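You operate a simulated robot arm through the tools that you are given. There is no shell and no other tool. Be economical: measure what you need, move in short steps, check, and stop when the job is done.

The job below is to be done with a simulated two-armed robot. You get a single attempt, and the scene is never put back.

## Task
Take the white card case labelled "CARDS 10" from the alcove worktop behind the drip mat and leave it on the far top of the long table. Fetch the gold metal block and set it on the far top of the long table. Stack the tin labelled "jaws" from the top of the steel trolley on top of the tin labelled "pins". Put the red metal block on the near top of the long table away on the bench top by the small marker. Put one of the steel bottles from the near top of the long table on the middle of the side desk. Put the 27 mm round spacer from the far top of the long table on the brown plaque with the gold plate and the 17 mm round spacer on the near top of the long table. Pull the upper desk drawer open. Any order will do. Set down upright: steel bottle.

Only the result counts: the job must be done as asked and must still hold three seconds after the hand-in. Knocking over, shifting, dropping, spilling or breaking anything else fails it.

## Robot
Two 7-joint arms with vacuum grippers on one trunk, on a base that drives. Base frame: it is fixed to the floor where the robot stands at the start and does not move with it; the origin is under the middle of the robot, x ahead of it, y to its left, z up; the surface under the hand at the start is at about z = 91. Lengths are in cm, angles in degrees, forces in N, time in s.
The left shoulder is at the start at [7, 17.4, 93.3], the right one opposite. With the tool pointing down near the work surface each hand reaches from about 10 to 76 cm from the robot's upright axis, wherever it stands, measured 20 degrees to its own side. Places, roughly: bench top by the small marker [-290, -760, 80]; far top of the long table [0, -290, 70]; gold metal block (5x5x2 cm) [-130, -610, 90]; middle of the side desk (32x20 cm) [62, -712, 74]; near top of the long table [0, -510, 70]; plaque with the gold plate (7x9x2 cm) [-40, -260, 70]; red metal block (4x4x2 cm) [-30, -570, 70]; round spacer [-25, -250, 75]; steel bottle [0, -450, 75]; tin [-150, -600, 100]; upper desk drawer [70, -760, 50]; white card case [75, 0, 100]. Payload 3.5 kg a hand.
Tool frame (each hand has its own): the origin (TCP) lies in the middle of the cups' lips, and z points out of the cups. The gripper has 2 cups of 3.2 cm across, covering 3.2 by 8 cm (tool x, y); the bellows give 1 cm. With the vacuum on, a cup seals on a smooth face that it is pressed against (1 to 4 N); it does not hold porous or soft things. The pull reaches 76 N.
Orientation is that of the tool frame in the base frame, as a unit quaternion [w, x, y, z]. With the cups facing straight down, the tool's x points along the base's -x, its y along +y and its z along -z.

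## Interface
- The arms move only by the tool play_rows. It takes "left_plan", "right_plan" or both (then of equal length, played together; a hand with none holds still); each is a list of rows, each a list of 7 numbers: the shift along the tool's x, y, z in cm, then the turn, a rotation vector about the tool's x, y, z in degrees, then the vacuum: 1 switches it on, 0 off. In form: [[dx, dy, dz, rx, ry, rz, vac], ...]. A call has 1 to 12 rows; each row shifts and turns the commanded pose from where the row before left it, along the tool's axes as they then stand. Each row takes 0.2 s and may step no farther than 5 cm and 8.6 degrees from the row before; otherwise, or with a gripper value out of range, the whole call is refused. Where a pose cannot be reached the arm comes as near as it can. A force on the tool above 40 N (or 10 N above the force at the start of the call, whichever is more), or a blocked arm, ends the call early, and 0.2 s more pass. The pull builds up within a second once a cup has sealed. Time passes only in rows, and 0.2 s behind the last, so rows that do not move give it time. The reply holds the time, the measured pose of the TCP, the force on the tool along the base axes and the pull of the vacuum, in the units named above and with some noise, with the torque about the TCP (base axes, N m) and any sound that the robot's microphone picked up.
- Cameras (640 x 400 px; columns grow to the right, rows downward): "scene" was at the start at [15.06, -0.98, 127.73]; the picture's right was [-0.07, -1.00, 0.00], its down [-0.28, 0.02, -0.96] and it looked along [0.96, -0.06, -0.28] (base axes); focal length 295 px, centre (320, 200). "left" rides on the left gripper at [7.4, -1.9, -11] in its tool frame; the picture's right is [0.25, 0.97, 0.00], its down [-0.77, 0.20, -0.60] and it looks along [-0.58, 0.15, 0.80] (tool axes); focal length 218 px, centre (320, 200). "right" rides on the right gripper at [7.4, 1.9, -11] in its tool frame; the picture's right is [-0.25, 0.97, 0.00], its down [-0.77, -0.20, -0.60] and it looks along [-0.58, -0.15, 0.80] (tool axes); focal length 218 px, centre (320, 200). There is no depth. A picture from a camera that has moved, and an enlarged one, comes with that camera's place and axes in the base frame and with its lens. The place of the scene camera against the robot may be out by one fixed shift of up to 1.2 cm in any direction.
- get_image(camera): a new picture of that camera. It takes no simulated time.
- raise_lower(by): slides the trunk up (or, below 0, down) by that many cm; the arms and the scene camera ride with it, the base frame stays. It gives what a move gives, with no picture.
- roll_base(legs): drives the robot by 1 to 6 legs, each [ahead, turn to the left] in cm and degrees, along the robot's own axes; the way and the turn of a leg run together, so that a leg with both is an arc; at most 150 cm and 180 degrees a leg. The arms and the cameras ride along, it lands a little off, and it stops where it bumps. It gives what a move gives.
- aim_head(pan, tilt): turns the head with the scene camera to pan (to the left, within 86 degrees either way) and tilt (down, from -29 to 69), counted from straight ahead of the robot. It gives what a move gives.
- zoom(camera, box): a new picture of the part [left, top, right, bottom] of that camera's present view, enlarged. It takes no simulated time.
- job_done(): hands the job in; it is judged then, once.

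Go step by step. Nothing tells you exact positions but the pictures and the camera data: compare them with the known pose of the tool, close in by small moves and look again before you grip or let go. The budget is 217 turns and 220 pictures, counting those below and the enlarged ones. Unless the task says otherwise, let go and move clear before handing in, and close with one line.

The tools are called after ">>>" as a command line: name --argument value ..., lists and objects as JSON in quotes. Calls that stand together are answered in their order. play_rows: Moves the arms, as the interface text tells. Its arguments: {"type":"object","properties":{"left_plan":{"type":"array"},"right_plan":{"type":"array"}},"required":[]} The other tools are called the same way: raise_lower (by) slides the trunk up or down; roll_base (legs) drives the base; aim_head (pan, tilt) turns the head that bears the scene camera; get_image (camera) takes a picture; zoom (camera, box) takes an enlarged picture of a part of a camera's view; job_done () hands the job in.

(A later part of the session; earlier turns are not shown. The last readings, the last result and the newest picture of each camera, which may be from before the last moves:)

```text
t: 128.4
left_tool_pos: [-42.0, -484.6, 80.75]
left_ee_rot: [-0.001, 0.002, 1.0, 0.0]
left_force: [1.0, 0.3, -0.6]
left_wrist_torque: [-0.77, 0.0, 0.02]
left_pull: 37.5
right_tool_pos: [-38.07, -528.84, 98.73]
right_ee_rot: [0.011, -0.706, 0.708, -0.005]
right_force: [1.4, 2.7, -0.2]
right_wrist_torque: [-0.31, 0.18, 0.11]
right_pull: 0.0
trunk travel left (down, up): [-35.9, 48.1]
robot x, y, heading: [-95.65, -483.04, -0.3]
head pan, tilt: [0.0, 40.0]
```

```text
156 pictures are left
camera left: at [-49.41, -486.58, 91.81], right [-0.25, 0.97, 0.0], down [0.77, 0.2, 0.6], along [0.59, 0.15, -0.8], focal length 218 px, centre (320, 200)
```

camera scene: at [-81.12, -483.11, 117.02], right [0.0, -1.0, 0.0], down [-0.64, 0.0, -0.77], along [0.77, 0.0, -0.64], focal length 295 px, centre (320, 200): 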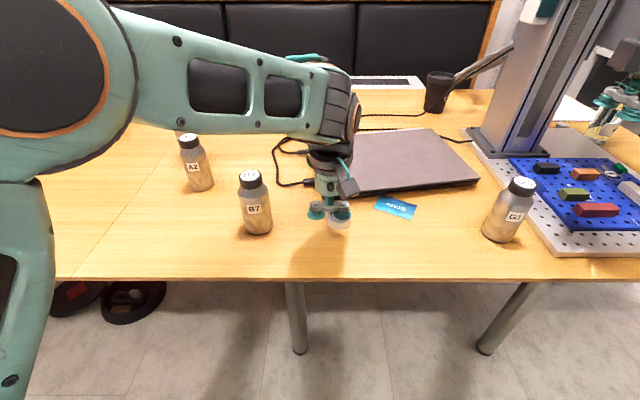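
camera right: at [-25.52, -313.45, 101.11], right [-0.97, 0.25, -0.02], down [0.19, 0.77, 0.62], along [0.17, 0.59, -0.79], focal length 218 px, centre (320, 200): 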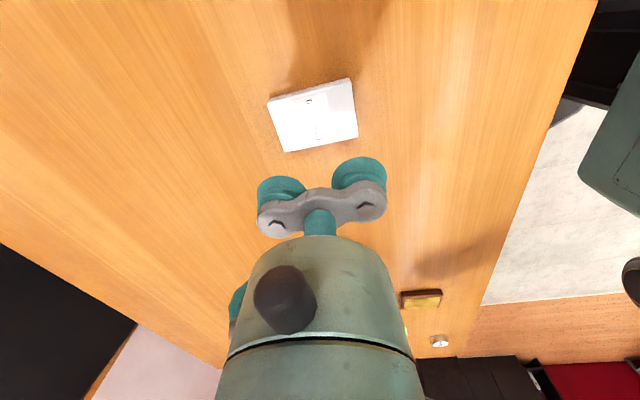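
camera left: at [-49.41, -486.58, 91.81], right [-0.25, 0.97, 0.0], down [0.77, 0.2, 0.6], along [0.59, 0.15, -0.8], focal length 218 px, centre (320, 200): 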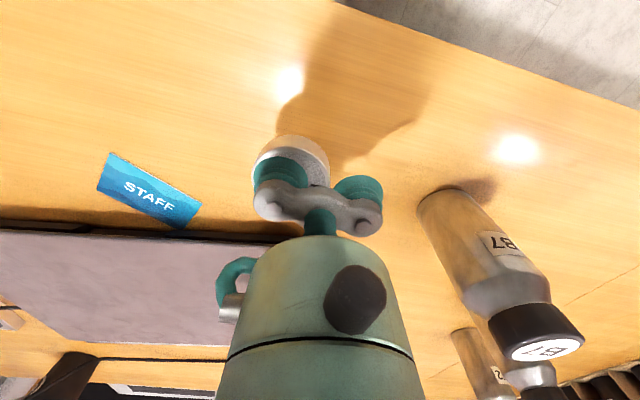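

The right hand shows a small side force since the trunk went down; I'll check its surroundings.

>>> get_image --camera "right"

>>> zoom --camera "scene" --box '[480, 40, 640, 260]'

```text
155 pictures are left
camera right: at [-40.13, -536.38, 109.73], right [-0.97, 0.26, -0.02], down [0.19, 0.76, 0.61], along [0.17, 0.59, -0.79], focal length 218 px, centre (320, 200)
```

right: 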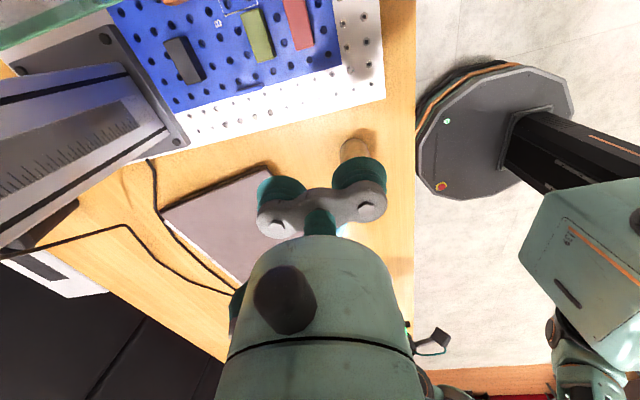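

```text
1.82 times, centred on (560, 150) of scene
camera zoom: at [-81.12, -483.11, 117.02], right [0.0, -1.0, 0.0], down [-0.64, 0.0, -0.77], along [0.77, 0.0, -0.64], focal length 536 px, centre (-116, 291)
```

zoom: 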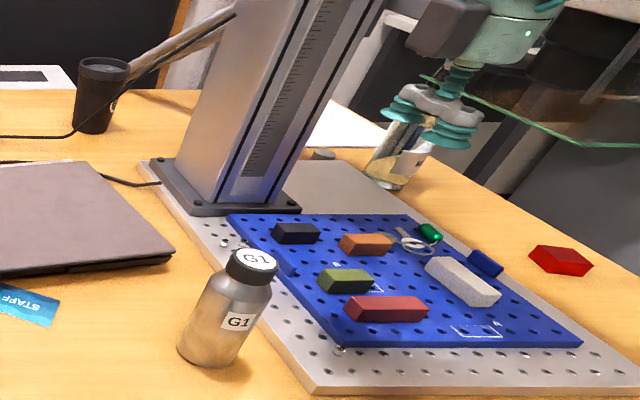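

Something with a green glass edge is near the right hand. Look closer.

>>> zoom --camera "right" --box '[0, 0, 320, 200]'

>>> aim_head --pan -45 --tilt 15

>>> get_image --camera "scene"

```text
2.00 times, centred on (160, 100) of right
camera zoom: at [-40.13, -536.38, 109.73], right [-0.97, 0.26, -0.02], down [0.19, 0.76, 0.61], along [0.17, 0.59, -0.79], focal length 436 px, centre (640, 400)
```

zoom: 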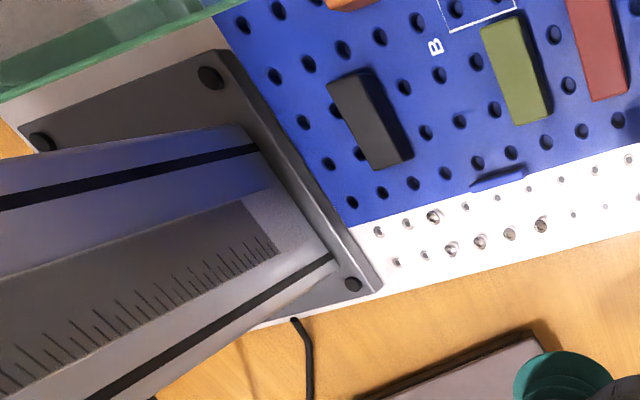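

```text
t: 129.5
left_tool_pos: [-42.09, -484.54, 80.81]
left_ee_rot: [0.0, 0.002, 1.0, -0.001]
left_force: [-0.8, 0.7, -0.7]
left_wrist_torque: [-0.77, 0.01, -0.04]
left_pull: 37.5
right_tool_pos: [-38.15, -528.91, 98.8]
right_ee_rot: [0.01, -0.706, 0.708, -0.004]
right_force: [0.1, 2.9, -0.2]
right_wrist_torque: [-0.27, 0.05, 0.02]
right_pull: 0.0
trunk travel left (down, up): [-35.9, 48.1]
robot x, y, heading: [-95.36, -482.73, -0.4]
head pan, tilt: [-45.0, 15.0]
```

```text
152 pictures are left
camera scene: at [-83.05, -489.7, 120.97], right [-0.71, -0.7, 0.0], down [-0.18, 0.18, -0.97], along [0.68, -0.69, -0.26], focal length 295 px, centre (320, 200)
```

scene: 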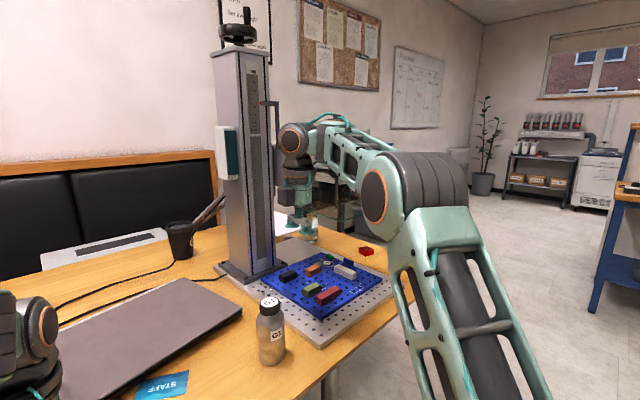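

>>> zoom --camera "scene" --box '[200, 90, 400, 290]'

```text
2.00 times, centred on (300, 190) of scene
camera zoom: at [-83.05, -489.7, 120.97], right [-0.71, -0.7, 0.0], down [-0.18, 0.18, -0.97], along [0.68, -0.69, -0.26], focal length 589 px, centre (360, 220)
```

zoom: 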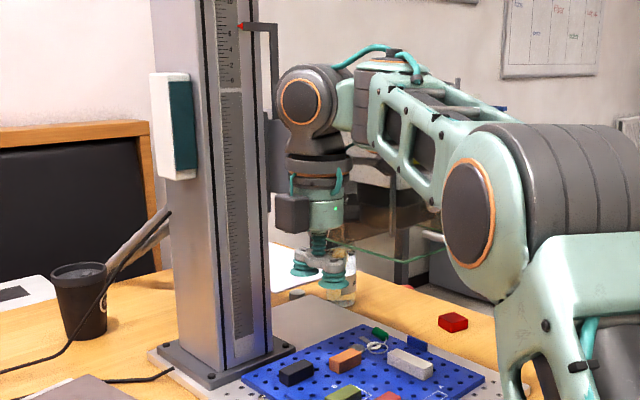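

The stand's carriage/glass is close to the right hand. I'll ease that hand away along the force (+y), then back and up.

>>> play_rows --right_plan '[[-1, 0, 0, 0, 0, 0, 0], [-2, 0, 0, 0, 0, 0, 0], [-2, 2, 0, 0, 0, 0, 0], [-2, 3, -2, 0, 0, 0, 0], [0, 4, -2, 0, 0, 0, 0]]'

>>> get_image --camera "right"

>>> get_image --camera "scene"

```text
t: 130.7
left_tool_pos: [-42.24, -484.59, 80.76]
left_ee_rot: [0.0, 0.001, 1.0, -0.001]
left_force: [0.8, -0.3, -1.3]
left_wrist_torque: [-0.76, -0.01, -0.02]
left_pull: 37.6
right_tool_pos: [-47.29, -521.99, 102.68]
right_ee_rot: [0.011, -0.705, 0.709, -0.005]
right_force: [1.0, -0.6, -0.1]
right_wrist_torque: [0.03, -0.02, 0.02]
right_pull: 0.1
trunk travel left (down, up): [-35.9, 48.1]
robot x, y, heading: [-95.51, -483.01, 0.1]
head pan, tilt: [-45.0, 15.0]
```

```text
150 pictures are left
camera right: at [-49.38, -529.46, 113.68], right [-0.97, 0.26, -0.02], down [0.19, 0.76, 0.62], along [0.17, 0.59, -0.79], focal length 218 px, centre (320, 200)
```

right: 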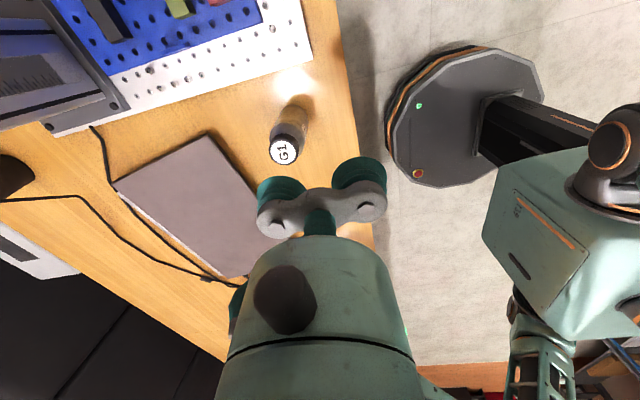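

```text
149 pictures are left
camera scene: at [-83.25, -489.74, 120.99], right [-0.71, -0.7, 0.0], down [-0.18, 0.18, -0.97], along [0.68, -0.69, -0.26], focal length 295 px, centre (320, 200)
```

scene: 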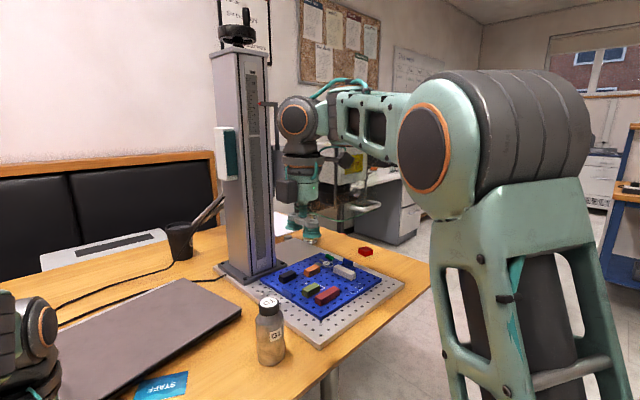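

Free now. Lowering the 17 mm spacer onto the table.

>>> play_rows --left_plan '[[-0.5, 0, 2, 0, 0, 0, 1], [0, 0, 2, 0, 0, 0, 1], [0, 0, 0.7, 0, 0, 0, 1], [0, 0, 0.5, 0, 0, 0, 1], [0, 0, 0.3, 0, 0, 0, 1]]'

>>> zoom --camera "left" --box '[160, 60, 480, 260]'

```text
t: 131.9
left_tool_pos: [-41.51, -484.62, 75.62]
left_ee_rot: [0.004, 0.002, 1.0, -0.001]
left_force: [4.7, 1.4, 26.7]
left_wrist_torque: [-1.13, 0.12, 0.07]
left_pull: 37.9
right_tool_pos: [-47.28, -521.99, 102.79]
right_ee_rot: [0.011, -0.706, 0.708, -0.006]
right_force: [0.3, -0.4, 0.4]
right_wrist_torque: [0.01, 0.01, 0.0]
right_pull: 0.0
trunk travel left (down, up): [-35.9, 48.1]
robot x, y, heading: [-95.52, -482.71, 0.0]
head pan, tilt: [-45.0, 15.0]
```

```text
2.00 times, centred on (320, 160) of left
camera zoom: at [-49.03, -486.58, 86.6], right [-0.25, 0.97, 0.0], down [0.77, 0.2, 0.61], along [0.59, 0.15, -0.79], focal length 436 px, centre (320, 280)
```

zoom: 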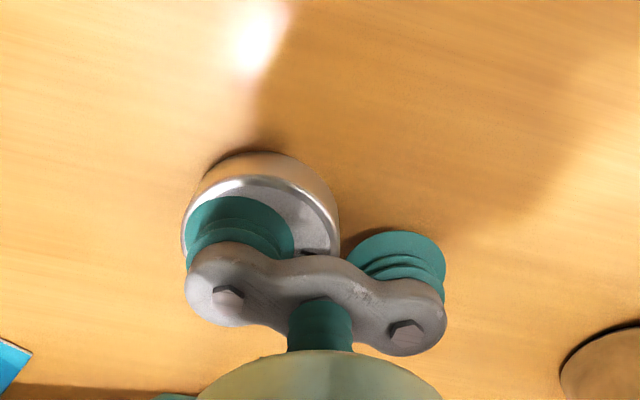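

Spacer rests on the table. Release and rise to above bottle height.

>>> play_rows --left_plan '[[0, 0, -0.3, 0, 0, 0, 0], [0, 0, 0, 0, 0, 0, 0], [0, 0, 0, 0, 0, 0, 0], [0, 0, 0, 0, 0, 0, 0], [0, 0, -1, 0, 0, 0, 0], [0, 0, -4, 0, 0, 0, 0], [0, 0, -5, 0, 0, 0, 0], [0, 0, -5, 0, 0, 0, 0], [0, 0, -3, 0, 0, 0, 0]]'

>>> aim_head --pan 0 --tilt 40

>>> get_image --camera "left"

>>> get_image --camera "scene"

```text
t: 133.9
left_tool_pos: [-41.63, -484.56, 93.72]
left_ee_rot: [0.0, 0.002, 1.0, 0.0]
left_force: [-0.8, 0.4, 0.1]
left_wrist_torque: [-0.01, 0.0, 0.03]
left_pull: 0.0
right_tool_pos: [-47.09, -522.07, 102.66]
right_ee_rot: [0.011, -0.705, 0.709, -0.004]
right_force: [-0.7, 0.0, 0.2]
right_wrist_torque: [-0.04, 0.03, 0.01]
right_pull: 0.0
trunk travel left (down, up): [-35.9, 48.1]
robot x, y, heading: [-95.5, -482.77, -0.4]
head pan, tilt: [-45.0, 15.0]
```

```text
t: 135.1
left_tool_pos: [-41.55, -484.65, 93.6]
left_ee_rot: [0.0, 0.001, 1.0, 0.0]
left_force: [-0.1, 0.2, -0.4]
left_wrist_torque: [-0.01, 0.04, 0.01]
left_pull: 0.0
right_tool_pos: [-47.1, -522.14, 102.59]
right_ee_rot: [0.01, -0.705, 0.709, -0.004]
right_force: [0.0, -0.2, -1.2]
right_wrist_torque: [-0.02, 0.01, 0.0]
right_pull: 0.1
trunk travel left (down, up): [-35.9, 48.1]
robot x, y, heading: [-95.38, -482.49, -0.5]
head pan, tilt: [0.0, 40.0]
```

```text
147 pictures are left
camera left: at [-48.91, -486.61, 104.67], right [-0.25, 0.97, 0.0], down [0.77, 0.2, 0.6], along [0.59, 0.15, -0.8], focal length 218 px, centre (320, 200)
```

left: 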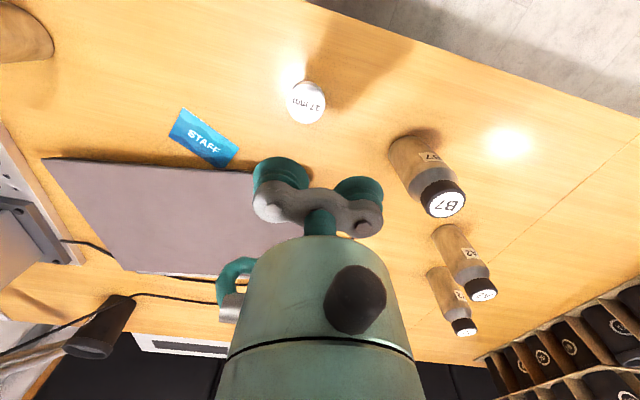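

```text
146 pictures are left
camera scene: at [-81.15, -483.16, 117.02], right [0.0, -1.0, 0.0], down [-0.64, 0.0, -0.77], along [0.77, 0.0, -0.64], focal length 295 px, centre (320, 200)
```

scene: 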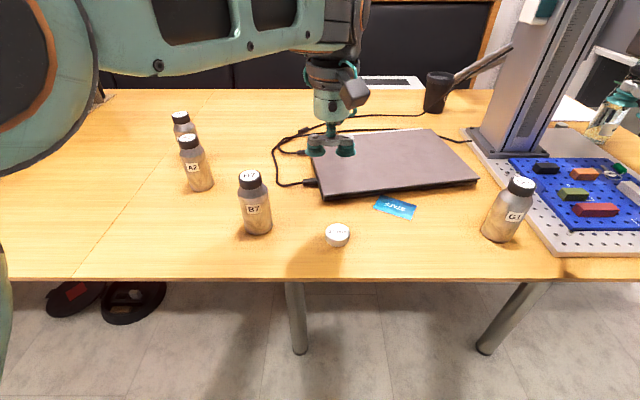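

17 mm placed. Next, bottle B7: cap top at about (-38.7, -471, 87). I'll bring the -y cup above it.

>>> play_rows --left_plan '[[-0.9, 4.5, 0, 0, 0, 0, 0], [-1, 4.5, 0, 0, 0, 0, 0], [-1, 4.5, 0, 0, 0, 0, 0], [0, 2.6, 0, 0, 0, 0, 0]]'

>>> get_image --camera "left"

>>> zoom --camera "scene" --box '[160, 100, 360, 250]'

```text
t: 136.1
left_tool_pos: [-38.43, -468.44, 93.49]
left_ee_rot: [0.001, 0.002, 1.0, 0.0]
left_force: [0.4, 0.5, 0.7]
left_wrist_torque: [0.0, 0.01, 0.0]
left_pull: 0.1
right_tool_pos: [-47.17, -521.95, 102.67]
right_ee_rot: [0.01, -0.705, 0.709, -0.004]
right_force: [0.4, 0.2, 0.4]
right_wrist_torque: [0.01, -0.01, 0.02]
right_pull: 0.0
trunk travel left (down, up): [-35.9, 48.1]
robot x, y, heading: [-95.36, -482.63, -0.3]
head pan, tilt: [0.0, 40.0]
```

```text
145 pictures are left
camera left: at [-45.94, -470.39, 104.56], right [-0.25, 0.97, 0.0], down [0.77, 0.2, 0.6], along [0.59, 0.15, -0.8], focal length 218 px, centre (320, 200)
```

left: 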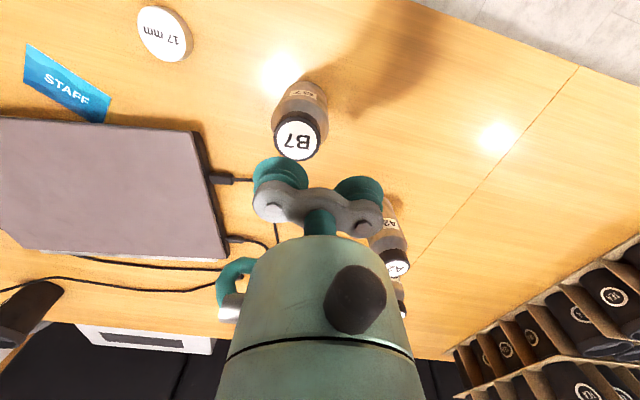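

```text
2.67 times, centred on (260, 175) of scene
camera zoom: at [-81.17, -483.13, 117.02], right [0.0, -1.0, 0.0], down [-0.64, 0.0, -0.77], along [0.77, 0.0, -0.64], focal length 786 px, centre (480, 267)
```

zoom: 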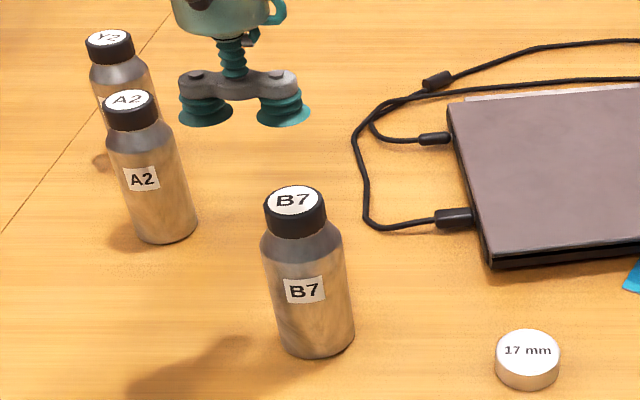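

Cup aligned with the cap. Descending.

>>> play_rows --left_plan '[[0.2, 0.2, 3, 0, 0, 0, 1], [0, 0, 2, 0, 0, 0, 1], [0, 0, 0.7, 0, 0, 0, 1], [0, 0, 0.5, 0, 0, 0, 1], [0, 0, 0.4, 0, 0, 0, 1], [0, 0, 0, 0, 0, 0, 1], [0, 0, 0, 0, 0, 0, 1]]'

```text
t: 137.7
left_tool_pos: [-38.89, -468.28, 87.02]
left_ee_rot: [0.001, 0.002, 1.0, 0.001]
left_force: [1.5, 1.0, 7.8]
left_wrist_torque: [-1.06, -0.02, 0.04]
left_pull: 38.1
right_tool_pos: [-47.17, -521.93, 102.65]
right_ee_rot: [0.01, -0.705, 0.709, -0.005]
right_force: [-0.5, 0.0, 0.2]
right_wrist_torque: [-0.03, -0.01, -0.02]
right_pull: 0.0
trunk travel left (down, up): [-35.9, 48.1]
robot x, y, heading: [-95.15, -482.77, -0.1]
head pan, tilt: [0.0, 40.0]
```

Sealed. Lift the bottle, and look to the right at the trolley for route planning.

>>> play_rows --left_plan '[[0, 0, -2, 0, 0, 0, 1], [0, 0, -4, 0, 0, 0, 1], [0, 0, -5, 0, 0, 0, 1], [0, 0, -4, 0, 0, 0, 1]]'

>>> get_image --camera "scene"

>>> roll_base --legs '[[-25, 0]]'

>>> aim_head --pan -70 --tilt 28

>>> get_image --camera "scene"

```text
t: 138.7
left_tool_pos: [-38.66, -468.25, 102.07]
left_ee_rot: [0.0, 0.002, 1.0, 0.0]
left_force: [0.1, -0.7, -1.1]
left_wrist_torque: [-0.89, 0.01, 0.02]
left_pull: 37.6
right_tool_pos: [-47.08, -522.1, 102.63]
right_ee_rot: [0.01, -0.705, 0.709, -0.004]
right_force: [0.7, -0.8, 0.7]
right_wrist_torque: [-0.01, 0.02, 0.01]
right_pull: 0.0
trunk travel left (down, up): [-35.9, 48.1]
robot x, y, heading: [-95.2, -482.66, -0.0]
head pan, tilt: [0.0, 40.0]
```

```text
143 pictures are left
camera scene: at [-81.16, -483.15, 117.01], right [0.0, -1.0, 0.0], down [-0.64, 0.0, -0.77], along [0.77, 0.0, -0.64], focal length 295 px, centre (320, 200)
```

scene: 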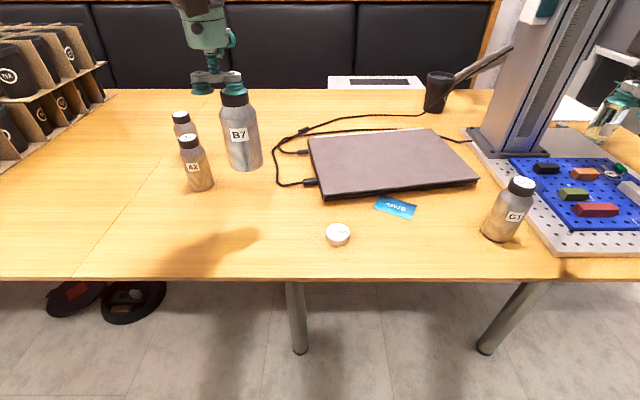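

```text
t: 140.5
left_tool_pos: [-63.66, -468.14, 102.05]
left_ee_rot: [0.001, 0.003, 1.0, -0.001]
left_force: [0.1, -0.4, -1.1]
left_wrist_torque: [-0.87, -0.01, 0.0]
left_pull: 38.2
right_tool_pos: [-72.04, -522.04, 102.71]
right_ee_rot: [0.011, -0.705, 0.709, -0.005]
right_force: [-0.1, 0.5, -0.3]
right_wrist_torque: [0.02, 0.02, -0.01]
right_pull: 0.1
trunk travel left (down, up): [-35.9, 48.1]
robot x, y, heading: [-120.19, -482.3, -0.3]
head pan, tilt: [0.0, 40.0]
```

```text
t: 141.9
left_tool_pos: [-63.56, -468.16, 102.07]
left_ee_rot: [0.001, 0.003, 1.0, 0.0]
left_force: [-0.8, 0.4, -1.6]
left_wrist_torque: [-0.88, 0.01, -0.01]
left_pull: 37.4
right_tool_pos: [-72.01, -522.04, 102.65]
right_ee_rot: [0.01, -0.705, 0.709, -0.004]
right_force: [-0.5, -1.0, 0.0]
right_wrist_torque: [0.02, 0.0, 0.0]
right_pull: 0.0
trunk travel left (down, up): [-35.9, 48.1]
robot x, y, heading: [-120.51, -482.66, -0.2]
head pan, tilt: [-70.0, 28.0]
```

```text
142 pictures are left
camera scene: at [-111.44, -491.61, 118.87], right [-0.94, -0.34, 0.0], down [-0.16, 0.44, -0.88], along [0.3, -0.83, -0.47], focal length 295 px, centre (320, 200)
```

scene: 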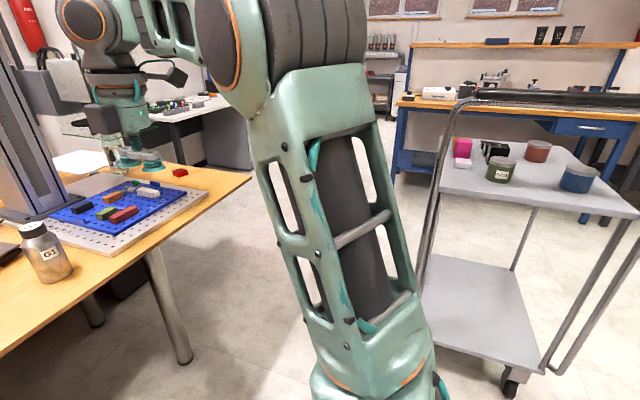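

Bottle is lifted upright. The gap between table and trolley (handle up to ~z 110) is about 70 cm; I'll raise the trunk well above the handle and drive through to the south side.

>>> raise_lower --by 38

>>> roll_base --legs '[[38, 0], [0, -89.8]]'

>>> aim_head --pan 0 --tilt 45

>>> get_image --camera "scene"

```text
t: 145.6
left_tool_pos: [-63.63, -468.27, 140.01]
left_ee_rot: [0.001, 0.003, 1.0, 0.0]
left_force: [-0.4, -0.6, -1.8]
left_wrist_torque: [-0.86, 0.0, -0.01]
left_pull: 38.0
right_tool_pos: [-71.95, -521.95, 140.7]
right_ee_rot: [0.01, -0.705, 0.709, -0.005]
right_force: [0.4, -0.4, -0.5]
right_wrist_torque: [-0.05, -0.01, -0.01]
right_pull: 0.1
trunk travel left (down, up): [-73.9, 10.1]
robot x, y, heading: [-120.16, -482.75, -0.4]
head pan, tilt: [-70.0, 28.0]
```

```text
t: 151.8
left_tool_pos: [-67.82, -539.42, 140.02]
left_ee_rot: [0.0, 0.707, 0.707, -0.001]
left_force: [0.5, -0.7, -0.8]
left_wrist_torque: [0.0, 0.91, 0.01]
left_pull: 37.6
right_tool_pos: [-121.73, -531.2, 140.6]
right_ee_rot: [0.004, 0.001, 1.0, -0.011]
right_force: [-0.2, 0.3, 0.0]
right_wrist_torque: [0.0, -0.03, 0.02]
right_pull: 0.0
trunk travel left (down, up): [-73.9, 10.1]
robot x, y, heading: [-82.87, -482.77, -90.3]
head pan, tilt: [-70.0, 28.0]
```

```text
t: 153.2
left_tool_pos: [-67.84, -539.55, 140.05]
left_ee_rot: [0.0, 0.708, 0.706, 0.0]
left_force: [0.2, 0.4, -2.1]
left_wrist_torque: [0.03, 0.87, -0.01]
left_pull: 37.8
right_tool_pos: [-121.74, -531.24, 140.72]
right_ee_rot: [0.004, 0.002, 1.0, -0.011]
right_force: [-0.1, -0.2, 0.4]
right_wrist_torque: [0.01, 0.0, -0.02]
right_pull: 0.0
trunk travel left (down, up): [-73.9, 10.1]
robot x, y, heading: [-82.52, -482.75, -90.3]
head pan, tilt: [0.0, 45.0]
```

```text
141 pictures are left
camera scene: at [-81.81, -496.37, 154.29], right [-1.0, 0.0, 0.0], down [0.0, 0.71, -0.71], along [0.0, -0.71, -0.71], focal length 295 px, centre (320, 200)
```

scene: 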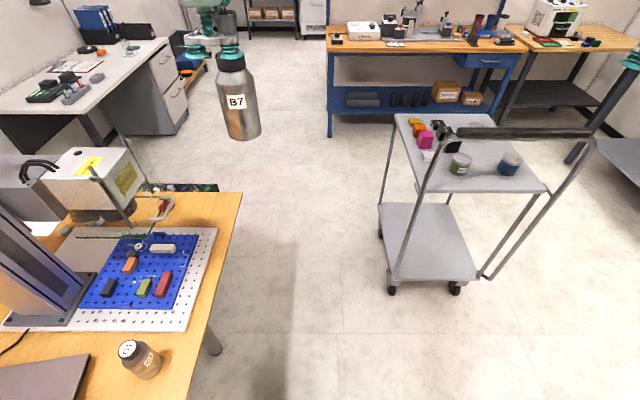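

The route is clear: drive south through the gap to y≈-640, then east a little and turn to face the table end.

>>> roll_base --legs '[[80, 0], [78, 0], [0, 90], [40, 0], [0, 90]]'

>>> get_image --camera "scene"

>>> get_image --camera "right"

```text
t: 170.9
left_tool_pos: [-56.17, -583.95, 140.01]
left_ee_rot: [-0.001, -0.704, 0.71, 0.001]
left_force: [0.3, -0.5, -2.3]
left_wrist_torque: [-0.02, -0.82, -0.09]
left_pull: 38.0
right_tool_pos: [-2.42, -592.69, 140.63]
right_ee_rot: [-0.011, 1.0, -0.005, -0.004]
right_force: [0.6, 0.5, 0.3]
right_wrist_torque: [0.01, 0.0, 0.01]
right_pull: 0.0
trunk travel left (down, up): [-73.9, 10.1]
robot x, y, heading: [-42.15, -640.9, 89.8]
head pan, tilt: [0.0, 45.0]
```

```text
140 pictures are left
camera scene: at [-41.12, -627.97, 154.29], right [1.0, -0.01, 0.0], down [-0.01, -0.71, -0.71], along [0.01, 0.71, -0.71], focal length 295 px, centre (320, 200)
```

scene: 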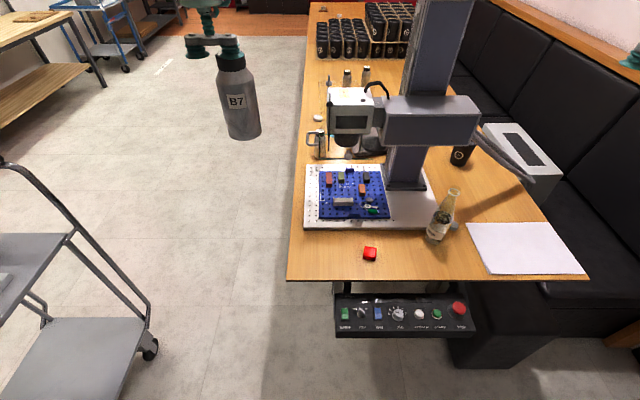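

```text
139 pictures are left
camera right: at [5.1, -594.88, 151.6], right [-0.26, -0.96, -0.02], down [-0.76, 0.2, 0.62], along [-0.59, 0.18, -0.79], focal length 218 px, centre (320, 200)
```

right: 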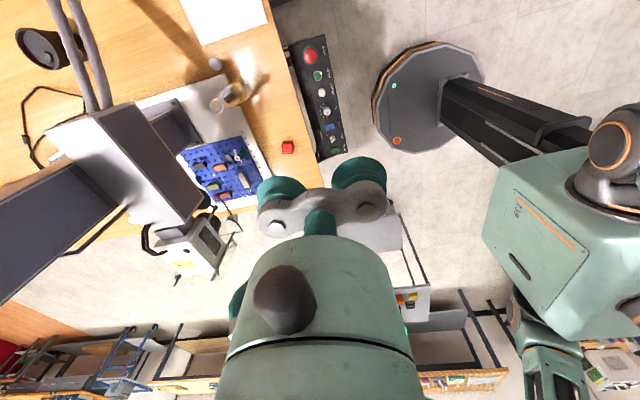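

I see the red block at about (-24.6, -572.5), clear of the machine. I'll lower the trunk by 38 and bring the right hand above the table near it.

>>> raise_lower --by -38

>>> play_rows --right_plan '[[-4, 0, 3, 0, 0, 0, 0], [-4, 0, 3, 0, 0, 0, 0], [-4, 0, 3, 0, 0, 0, 0], [-4, -3, 0, 0, 0, 0, 0], [-3, -3, 0, 0, 0, 0, 0], [0, -4, 0, 0, 0, 0, 0]]'

>>> get_image --camera "scene"

>>> get_image --camera "right"

```text
t: 174.6
left_tool_pos: [-56.22, -584.05, 101.96]
left_ee_rot: [0.0, -0.704, 0.71, 0.0]
left_force: [1.2, 0.1, -1.2]
left_wrist_torque: [0.0, -0.81, -0.1]
left_pull: 37.7
right_tool_pos: [-2.48, -592.81, 102.76]
right_ee_rot: [-0.01, 1.0, -0.004, -0.005]
right_force: [0.2, 0.0, -0.1]
right_wrist_torque: [0.01, 0.01, 0.0]
right_pull: 0.1
trunk travel left (down, up): [-35.9, 48.1]
robot x, y, heading: [-42.14, -640.98, 89.5]
head pan, tilt: [0.0, 45.0]
```

```text
t: 176.0
left_tool_pos: [-56.18, -583.83, 101.94]
left_ee_rot: [-0.002, -0.704, 0.71, 0.0]
left_force: [-0.3, -0.4, -1.5]
left_wrist_torque: [-0.03, -0.82, -0.1]
left_pull: 37.9
right_tool_pos: [-21.49, -582.05, 93.88]
right_ee_rot: [-0.009, 1.0, -0.006, -0.005]
right_force: [0.2, -0.2, -0.2]
right_wrist_torque: [-0.02, 0.03, -0.01]
right_pull: 0.0
trunk travel left (down, up): [-35.9, 48.1]
robot x, y, heading: [-42.12, -640.82, 89.3]
head pan, tilt: [0.0, 45.0]
```

```text
138 pictures are left
camera scene: at [-41.04, -627.79, 116.27], right [1.0, -0.01, 0.0], down [-0.01, -0.71, -0.71], along [0.01, 0.71, -0.71], focal length 295 px, centre (320, 200)
```

scene: 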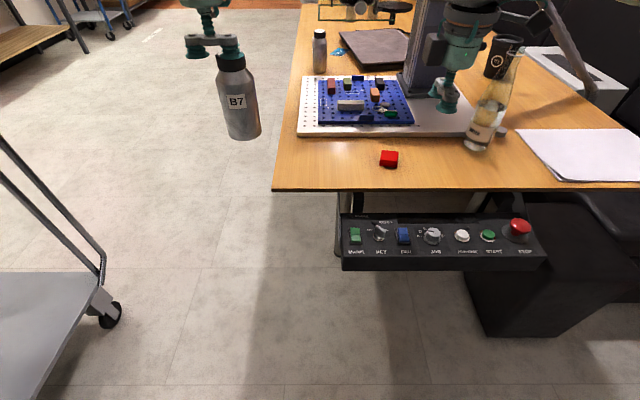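

```text
137 pictures are left
camera right: at [-13.82, -584.24, 104.87], right [-0.26, -0.96, -0.02], down [-0.76, 0.2, 0.62], along [-0.59, 0.17, -0.79], focal length 218 px, centre (320, 200)
```

right: 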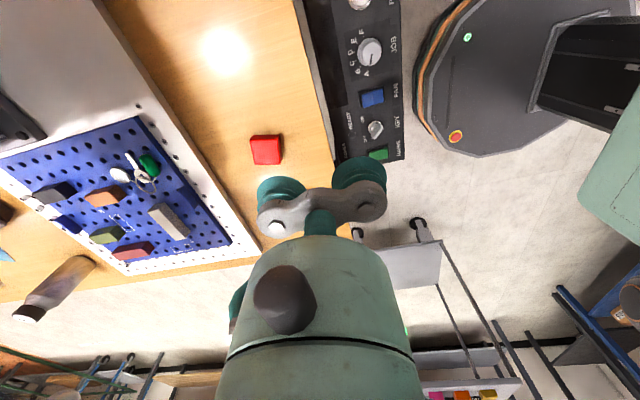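

Red block at (-24.8, -573). Placing the far cup over it.

>>> play_rows --right_plan '[[-1.6, -3.3, 2, 0, 0, 0, 0], [-1.7, -3.3, 3, 0, 0, 0, 0], [0, 0, 4, 0, 0, 0, 0], [0, 0, 4, 0, 0, 0, 0]]'

>>> get_image --camera "right"

>>> zoom --camera "scene" --box '[320, 60, 520, 200]'

```text
t: 177.0
left_tool_pos: [-56.2, -583.82, 101.92]
left_ee_rot: [0.0, -0.704, 0.71, 0.0]
left_force: [0.7, 0.5, -0.9]
left_wrist_torque: [-0.01, -0.82, -0.12]
left_pull: 37.9
right_tool_pos: [-24.88, -575.21, 81.03]
right_ee_rot: [-0.011, 1.0, -0.005, -0.005]
right_force: [0.3, 0.4, 0.4]
right_wrist_torque: [0.01, 0.0, 0.01]
right_pull: 0.0
trunk travel left (down, up): [-35.9, 48.1]
robot x, y, heading: [-42.27, -640.68, 89.5]
head pan, tilt: [0.0, 45.0]
```

```text
136 pictures are left
camera right: at [-17.3, -577.43, 92.01], right [-0.26, -0.96, -0.02], down [-0.76, 0.2, 0.61], along [-0.59, 0.17, -0.79], focal length 218 px, centre (320, 200)
```

right: 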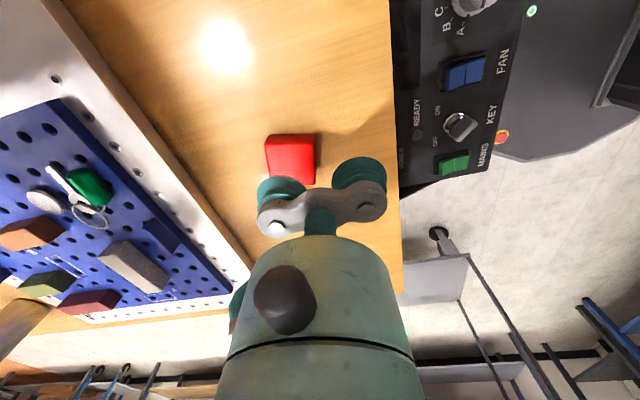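

```text
2.86 times, centred on (420, 130) of scene
camera zoom: at [-41.18, -627.87, 116.28], right [1.0, -0.01, 0.0], down [-0.01, -0.71, -0.71], along [0.01, 0.71, -0.71], focal length 842 px, centre (34, 400)
```

zoom: 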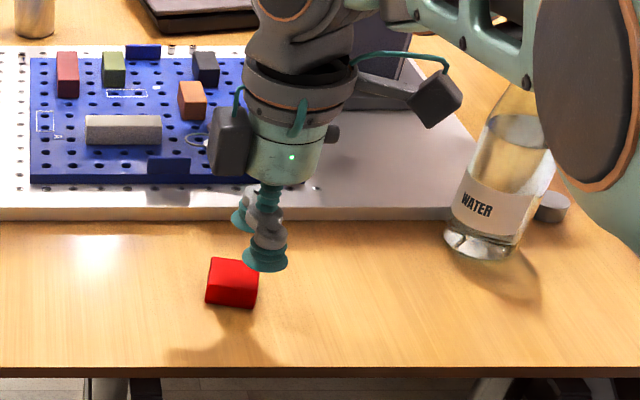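

Aligned. Pressing down on the block.

>>> play_rows --right_plan '[[0, 0, 3, 0, 0, 0, 1], [0, 0, 1.2, 0, 0, 0, 1], [0, 0, 0.6, 0, 0, 0, 1], [0, 0, 0.5, 0, 0, 0, 1], [0, 0, 0.3, 0, 0, 0, 1], [0, 0, 0, 0, 0, 0, 1], [0, 0, 0, 0, 0, 0, 1]]'

```text
t: 178.6
left_tool_pos: [-56.25, -584.02, 102.14]
left_ee_rot: [0.001, -0.704, 0.71, 0.001]
left_force: [-0.7, -0.6, -2.1]
left_wrist_torque: [-0.01, -0.85, -0.12]
left_pull: 38.4
right_tool_pos: [-24.81, -575.34, 75.89]
right_ee_rot: [-0.013, 1.0, -0.004, -0.005]
right_force: [2.2, 6.3, 19.6]
right_wrist_torque: [1.1, -0.17, 0.03]
right_pull: 37.8
trunk travel left (down, up): [-35.9, 48.1]
robot x, y, heading: [-42.07, -640.81, 89.7]
head pan, tilt: [0.0, 45.0]
```

Held. Lift and retract, then turn toward the side desk.

>>> play_rows --right_plan '[[0, 0, -3, 0, 0, 0, 1], [0, 0, -5, 0, 0, 0, 1], [0, 0, -5, 0, 0, 0, 1], [0, 4, -3, 0, 0, 0, 1], [0, 4, -3, 0, 0, 0, 1], [2, 4, 0, 0, 0, 0, 1]]'

>>> raise_lower --by 20

>>> roll_base --legs '[[-15, 0], [0, -90]]'

>>> aim_head --pan -20 --tilt 35

>>> get_image --camera "scene"

```text
t: 180.0
left_tool_pos: [-56.29, -584.13, 102.11]
left_ee_rot: [0.001, -0.704, 0.71, 0.001]
left_force: [0.0, 0.3, -1.6]
left_wrist_torque: [0.04, -0.87, -0.05]
left_pull: 37.9
right_tool_pos: [-22.85, -587.81, 94.5]
right_ee_rot: [-0.012, 1.0, -0.004, -0.004]
right_force: [0.1, -0.7, -1.5]
right_wrist_torque: [0.96, 0.0, -0.02]
right_pull: 37.6
trunk travel left (down, up): [-35.9, 48.1]
robot x, y, heading: [-42.11, -640.96, 89.5]
head pan, tilt: [0.0, 45.0]
```

```text
t: 182.2
left_tool_pos: [-56.26, -584.1, 122.05]
left_ee_rot: [0.0, -0.704, 0.71, 0.0]
left_force: [0.6, 0.1, -0.8]
left_wrist_torque: [0.0, -0.86, -0.08]
left_pull: 37.6
right_tool_pos: [-22.82, -587.63, 114.39]
right_ee_rot: [-0.011, 1.0, -0.004, -0.004]
right_force: [1.2, 0.3, -1.6]
right_wrist_torque: [0.86, -0.01, -0.01]
right_pull: 37.7
trunk travel left (down, up): [-55.9, 28.1]
robot x, y, heading: [-42.16, -640.78, 89.5]
head pan, tilt: [0.0, 45.0]
```

```text
t: 187.3
left_tool_pos: [14.36, -641.0, 122.03]
left_ee_rot: [0.001, -0.001, 1.0, 0.0]
left_force: [0.2, -0.1, -2.1]
left_wrist_torque: [-0.81, -0.05, -0.14]
left_pull: 37.4
right_tool_pos: [11.21, -674.48, 114.28]
right_ee_rot: [-0.01, 0.708, -0.706, 0.004]
right_force: [0.8, 0.3, -0.6]
right_wrist_torque: [0.01, -0.87, -0.02]
right_pull: 37.5
trunk travel left (down, up): [-55.9, 28.1]
robot x, y, heading: [-42.06, -655.77, 0.1]
head pan, tilt: [0.0, 45.0]
```

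```text
t: 188.2
left_tool_pos: [14.46, -641.04, 122.16]
left_ee_rot: [0.0, -0.002, 1.0, 0.0]
left_force: [1.0, 0.4, -1.4]
left_wrist_torque: [-0.83, -0.05, -0.13]
left_pull: 37.5
right_tool_pos: [11.16, -674.51, 114.26]
right_ee_rot: [-0.01, 0.708, -0.706, 0.005]
right_force: [0.0, -0.7, -1.0]
right_wrist_torque: [0.0, -0.9, -0.05]
right_pull: 36.6
trunk travel left (down, up): [-55.9, 28.1]
robot x, y, heading: [-42.04, -656.01, 0.1]
head pan, tilt: [-20.0, 35.0]
```

```text
134 pictures are left
camera scene: at [-28.11, -659.22, 137.77], right [-0.34, -0.94, 0.0], down [-0.54, 0.19, -0.82], along [0.77, -0.28, -0.57], focal length 295 px, centre (320, 200)
```

scene: 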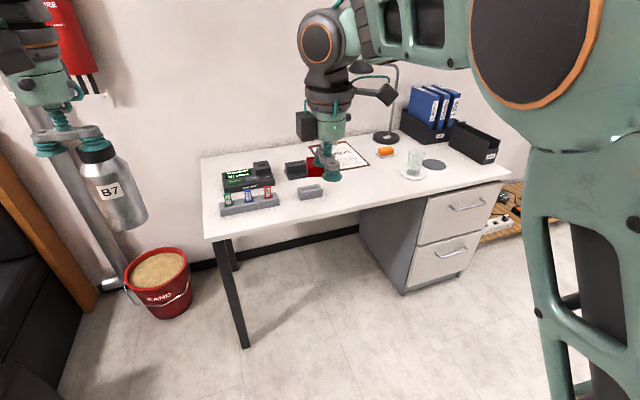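

The desk's front edge is at x≈47 (y −649…−771); the middle spot (62, −712) is free. Driving so that the left hand can put the bottle there.

>>> roll_base --legs '[[0, -90], [66, 0], [0, 90], [35, 0]]'

>>> aim_head --pan 0 --tilt 40

>>> get_image --camera "scene"

>>> get_image --camera "left"

```text
t: 201.4
left_tool_pos: [50.05, -705.48, 122.01]
left_ee_rot: [0.0, -0.01, 1.0, 0.0]
left_force: [0.1, -0.1, 0.0]
left_wrist_torque: [0.0, 0.03, -0.03]
left_pull: 0.1
right_tool_pos: [47.3, -739.12, 114.39]
right_ee_rot: [-0.01, 0.713, -0.701, 0.004]
right_force: [0.0, -0.5, -1.5]
right_wrist_torque: [0.0, -0.87, -0.04]
right_pull: 38.0
trunk travel left (down, up): [-55.9, 28.1]
robot x, y, heading: [-6.36, -721.26, 1.2]
head pan, tilt: [-20.0, 35.0]
```

```text
t: 202.2
left_tool_pos: [50.02, -705.41, 122.17]
left_ee_rot: [0.001, -0.009, 1.0, 0.0]
left_force: [0.8, -0.1, -0.1]
left_wrist_torque: [-0.01, 0.02, 0.01]
left_pull: 0.0
right_tool_pos: [47.21, -739.15, 114.32]
right_ee_rot: [-0.011, 0.713, -0.701, 0.003]
right_force: [0.5, 0.6, -0.3]
right_wrist_torque: [0.0, -0.92, -0.01]
right_pull: 37.7
trunk travel left (down, up): [-55.9, 28.1]
robot x, y, heading: [-6.5, -721.68, 1.2]
head pan, tilt: [0.0, 40.0]
```

```text
133 pictures are left
camera scene: at [7.83, -721.42, 137.02], right [0.02, -1.0, 0.0], down [-0.64, -0.01, -0.77], along [0.77, 0.01, -0.64], focal length 295 px, centre (320, 200)
```

scene: 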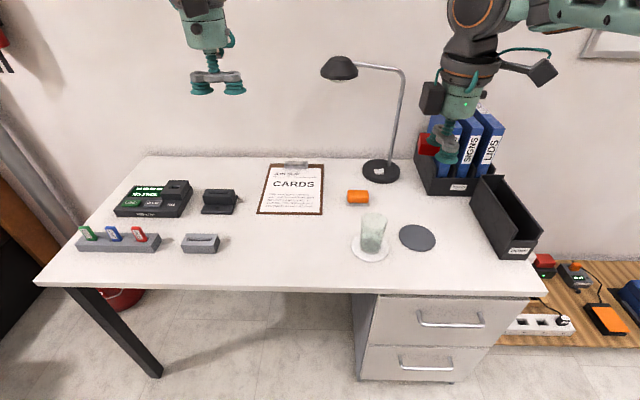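

```text
132 pictures are left
camera left: at [42.68, -707.71, 133.1], right [-0.27, 0.96, 0.0], down [0.77, 0.22, 0.6], along [0.58, 0.16, -0.8], focal length 218 px, centre (320, 200)
```

left: 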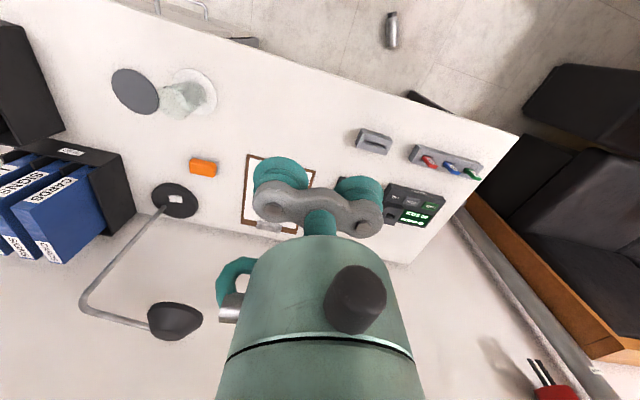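

The bottle is gone from the left hand: it came off during the drive. I need to find it; something lies on the floor near the desk.

>>> zoom --camera "left" --box '[340, 0, 460, 70]'

>>> aim_head --pan 45 --tilt 55

>>> get_image --camera "scene"

```text
5.33 times, centred on (400, 35) of left
camera zoom: at [42.68, -707.71, 133.1], right [-0.27, 0.96, 0.0], down [0.77, 0.22, 0.6], along [0.58, 0.16, -0.8], focal length 1164 px, centre (-107, 1080)
```

zoom: 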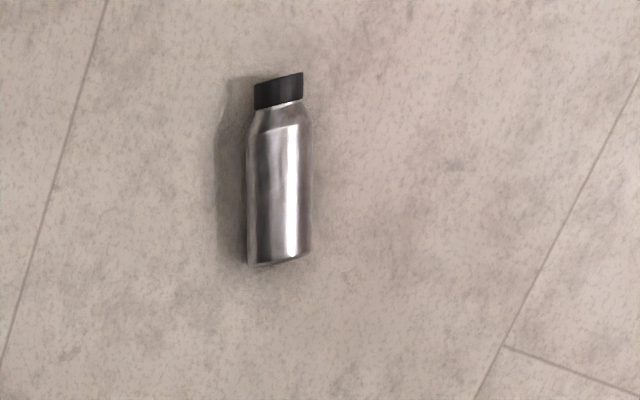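

```text
t: 203.3
left_tool_pos: [50.02, -705.58, 122.1]
left_ee_rot: [0.001, -0.009, 1.0, 0.0]
left_force: [0.8, -0.5, -0.6]
left_wrist_torque: [-0.01, -0.05, -0.04]
left_pull: 0.1
right_tool_pos: [47.28, -739.07, 114.39]
right_ee_rot: [-0.011, 0.713, -0.702, 0.004]
right_force: [0.2, -1.2, -0.8]
right_wrist_torque: [0.0, -0.89, -0.04]
right_pull: 38.1
trunk travel left (down, up): [-55.9, 28.1]
robot x, y, heading: [-6.15, -721.6, 1.1]
head pan, tilt: [45.0, 55.0]
```

```text
130 pictures are left
camera scene: at [4.37, -716.37, 134.95], right [0.72, -0.69, 0.0], down [-0.57, -0.59, -0.57], along [0.4, 0.41, -0.82], focal length 295 px, centre (320, 200)
```

scene: 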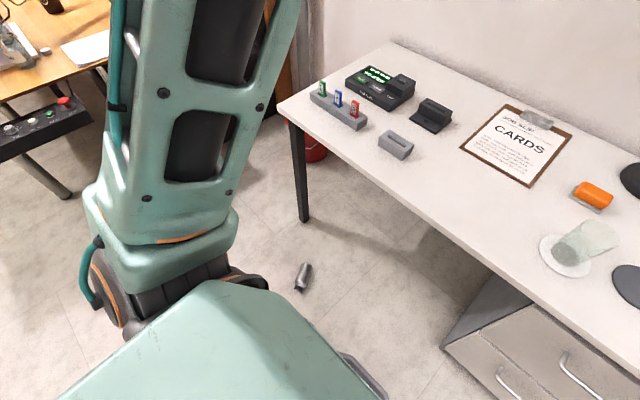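

The bottle lies on the floor at about (31, −677), its cap facing me (−x,−y). I'll back off, turn 26° toward it and retract the right hand before lowering the trunk.

>>> play_rows --right_plan '[[0, 4, 0, 0, 0, 0, 1], [0, 4, 0, 0, 0, 0, 1], [0, 4, 0, 0, 0, 0, 1]]'

>>> roll_base --legs '[[-16, 0], [0, 26]]'

>>> aim_head --pan 0 --tilt 60

>>> get_image --camera "scene"

>>> get_image --camera "left"

```text
t: 204.1
left_tool_pos: [50.04, -705.68, 122.03]
left_ee_rot: [0.0, -0.009, 1.0, 0.0]
left_force: [0.2, -0.6, -0.1]
left_wrist_torque: [0.02, 0.02, -0.01]
left_pull: 0.1
right_tool_pos: [37.85, -740.41, 115.49]
right_ee_rot: [-0.028, 0.713, -0.701, -0.009]
right_force: [0.2, 0.2, -1.5]
right_wrist_torque: [0.05, -0.9, -0.07]
right_pull: 37.8
right hand out of reach, approached as far as the arm can: row 3
trunk travel left (down, up): [-55.9, 28.1]
robot x, y, heading: [-6.12, -721.6, 1.1]
head pan, tilt: [45.0, 55.0]
```

```text
t: 206.9
left_tool_pos: [21.4, -682.81, 121.99]
left_ee_rot: [-0.001, -0.232, 0.973, 0.0]
left_force: [-0.5, 0.2, 0.3]
left_wrist_torque: [-0.01, -0.03, -0.02]
left_pull: 0.0
right_tool_pos: [25.82, -719.71, 115.21]
right_ee_rot: [-0.021, 0.85, -0.527, -0.016]
right_force: [-0.1, -0.4, -0.7]
right_wrist_torque: [0.39, -0.8, -0.05]
right_pull: 37.3
trunk travel left (down, up): [-55.9, 28.1]
robot x, y, heading: [-22.48, -721.64, 26.8]
head pan, tilt: [45.0, 55.0]
```

```text
t: 208.0
left_tool_pos: [21.3, -682.79, 121.9]
left_ee_rot: [0.0, -0.233, 0.973, -0.001]
left_force: [0.6, 0.5, 0.5]
left_wrist_torque: [0.02, -0.05, 0.02]
left_pull: 0.1
right_tool_pos: [25.87, -719.58, 115.21]
right_ee_rot: [-0.022, 0.849, -0.527, -0.019]
right_force: [-0.1, -0.2, -1.1]
right_wrist_torque: [0.39, -0.78, -0.08]
right_pull: 37.5
trunk travel left (down, up): [-55.9, 28.1]
robot x, y, heading: [-22.29, -721.81, 27.0]
head pan, tilt: [0.0, 60.0]
```

```text
129 pictures are left
camera scene: at [-11.35, -716.62, 134.34], right [0.45, -0.89, 0.0], down [-0.77, -0.39, -0.5], along [0.45, 0.23, -0.87], focal length 295 px, centre (320, 200)
```

scene: 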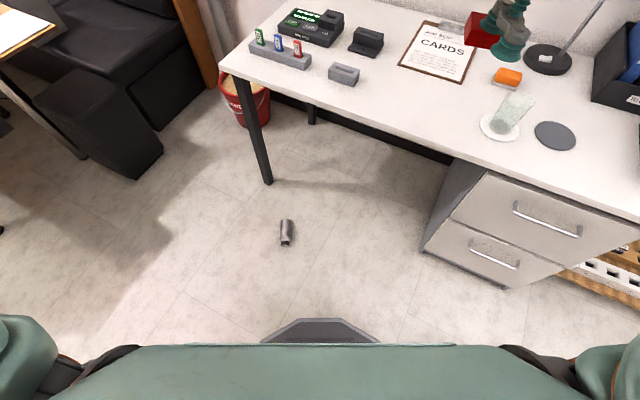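

```text
128 pictures are left
camera left: at [15.71, -687.92, 133.08], right [-0.66, 0.75, 0.0], down [0.6, 0.53, 0.6], along [0.45, 0.4, -0.8], focal length 218 px, centre (320, 200)
```

left: 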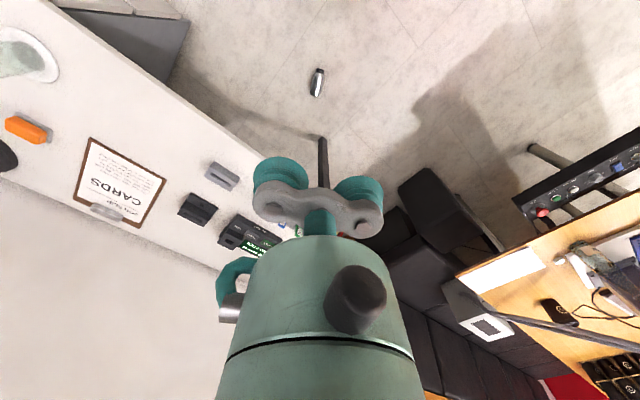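

Lowering the trunk fully.

>>> raise_lower --by -54

>>> play_rows --left_plan '[[0, 0, 5, 0, 0, 0, 0], [0, 0, 5, 0, 0, 0, 0], [0, 0, 5, 0, 0, 0, 0], [0, 0, 5, 0, 0, 0, 0], [0, 0, 5, 0, 0, 0, 0], [0, 0, 5, 0, 0, 0, 0]]'

>>> get_image --camera "left"

>>> get_image --camera "scene"

```text
refused: -54 is not a number from -40 to 40
```

```text
t: 209.4
left_tool_pos: [21.47, -682.75, 91.83]
left_ee_rot: [0.0, -0.232, 0.973, 0.0]
left_force: [-0.4, -0.3, -0.3]
left_wrist_torque: [0.0, -0.03, -0.02]
left_pull: 0.0
right_tool_pos: [25.99, -719.6, 115.2]
right_ee_rot: [-0.021, 0.849, -0.528, -0.019]
right_force: [-0.5, 0.4, -0.7]
right_wrist_torque: [0.4, -0.76, -0.04]
right_pull: 37.6
trunk travel left (down, up): [-55.9, 28.1]
robot x, y, heading: [-22.29, -721.69, 26.7]
head pan, tilt: [0.0, 60.0]
```

```text
127 pictures are left
camera left: at [15.85, -687.83, 102.89], right [-0.66, 0.75, 0.0], down [0.6, 0.53, 0.6], along [0.45, 0.4, -0.8], focal length 218 px, centre (320, 200)
```

left: 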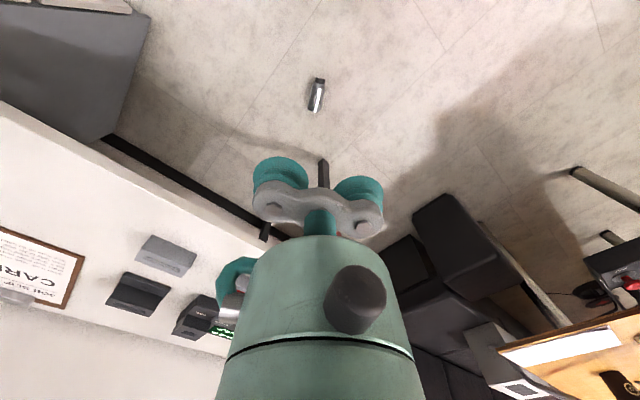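

```text
126 pictures are left
camera scene: at [-11.21, -716.55, 134.34], right [0.45, -0.89, 0.0], down [-0.77, -0.39, -0.5], along [0.44, 0.23, -0.87], focal length 295 px, centre (320, 200)
```

scene: 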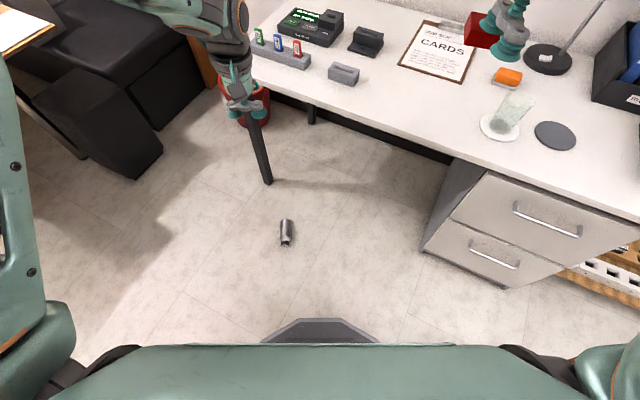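

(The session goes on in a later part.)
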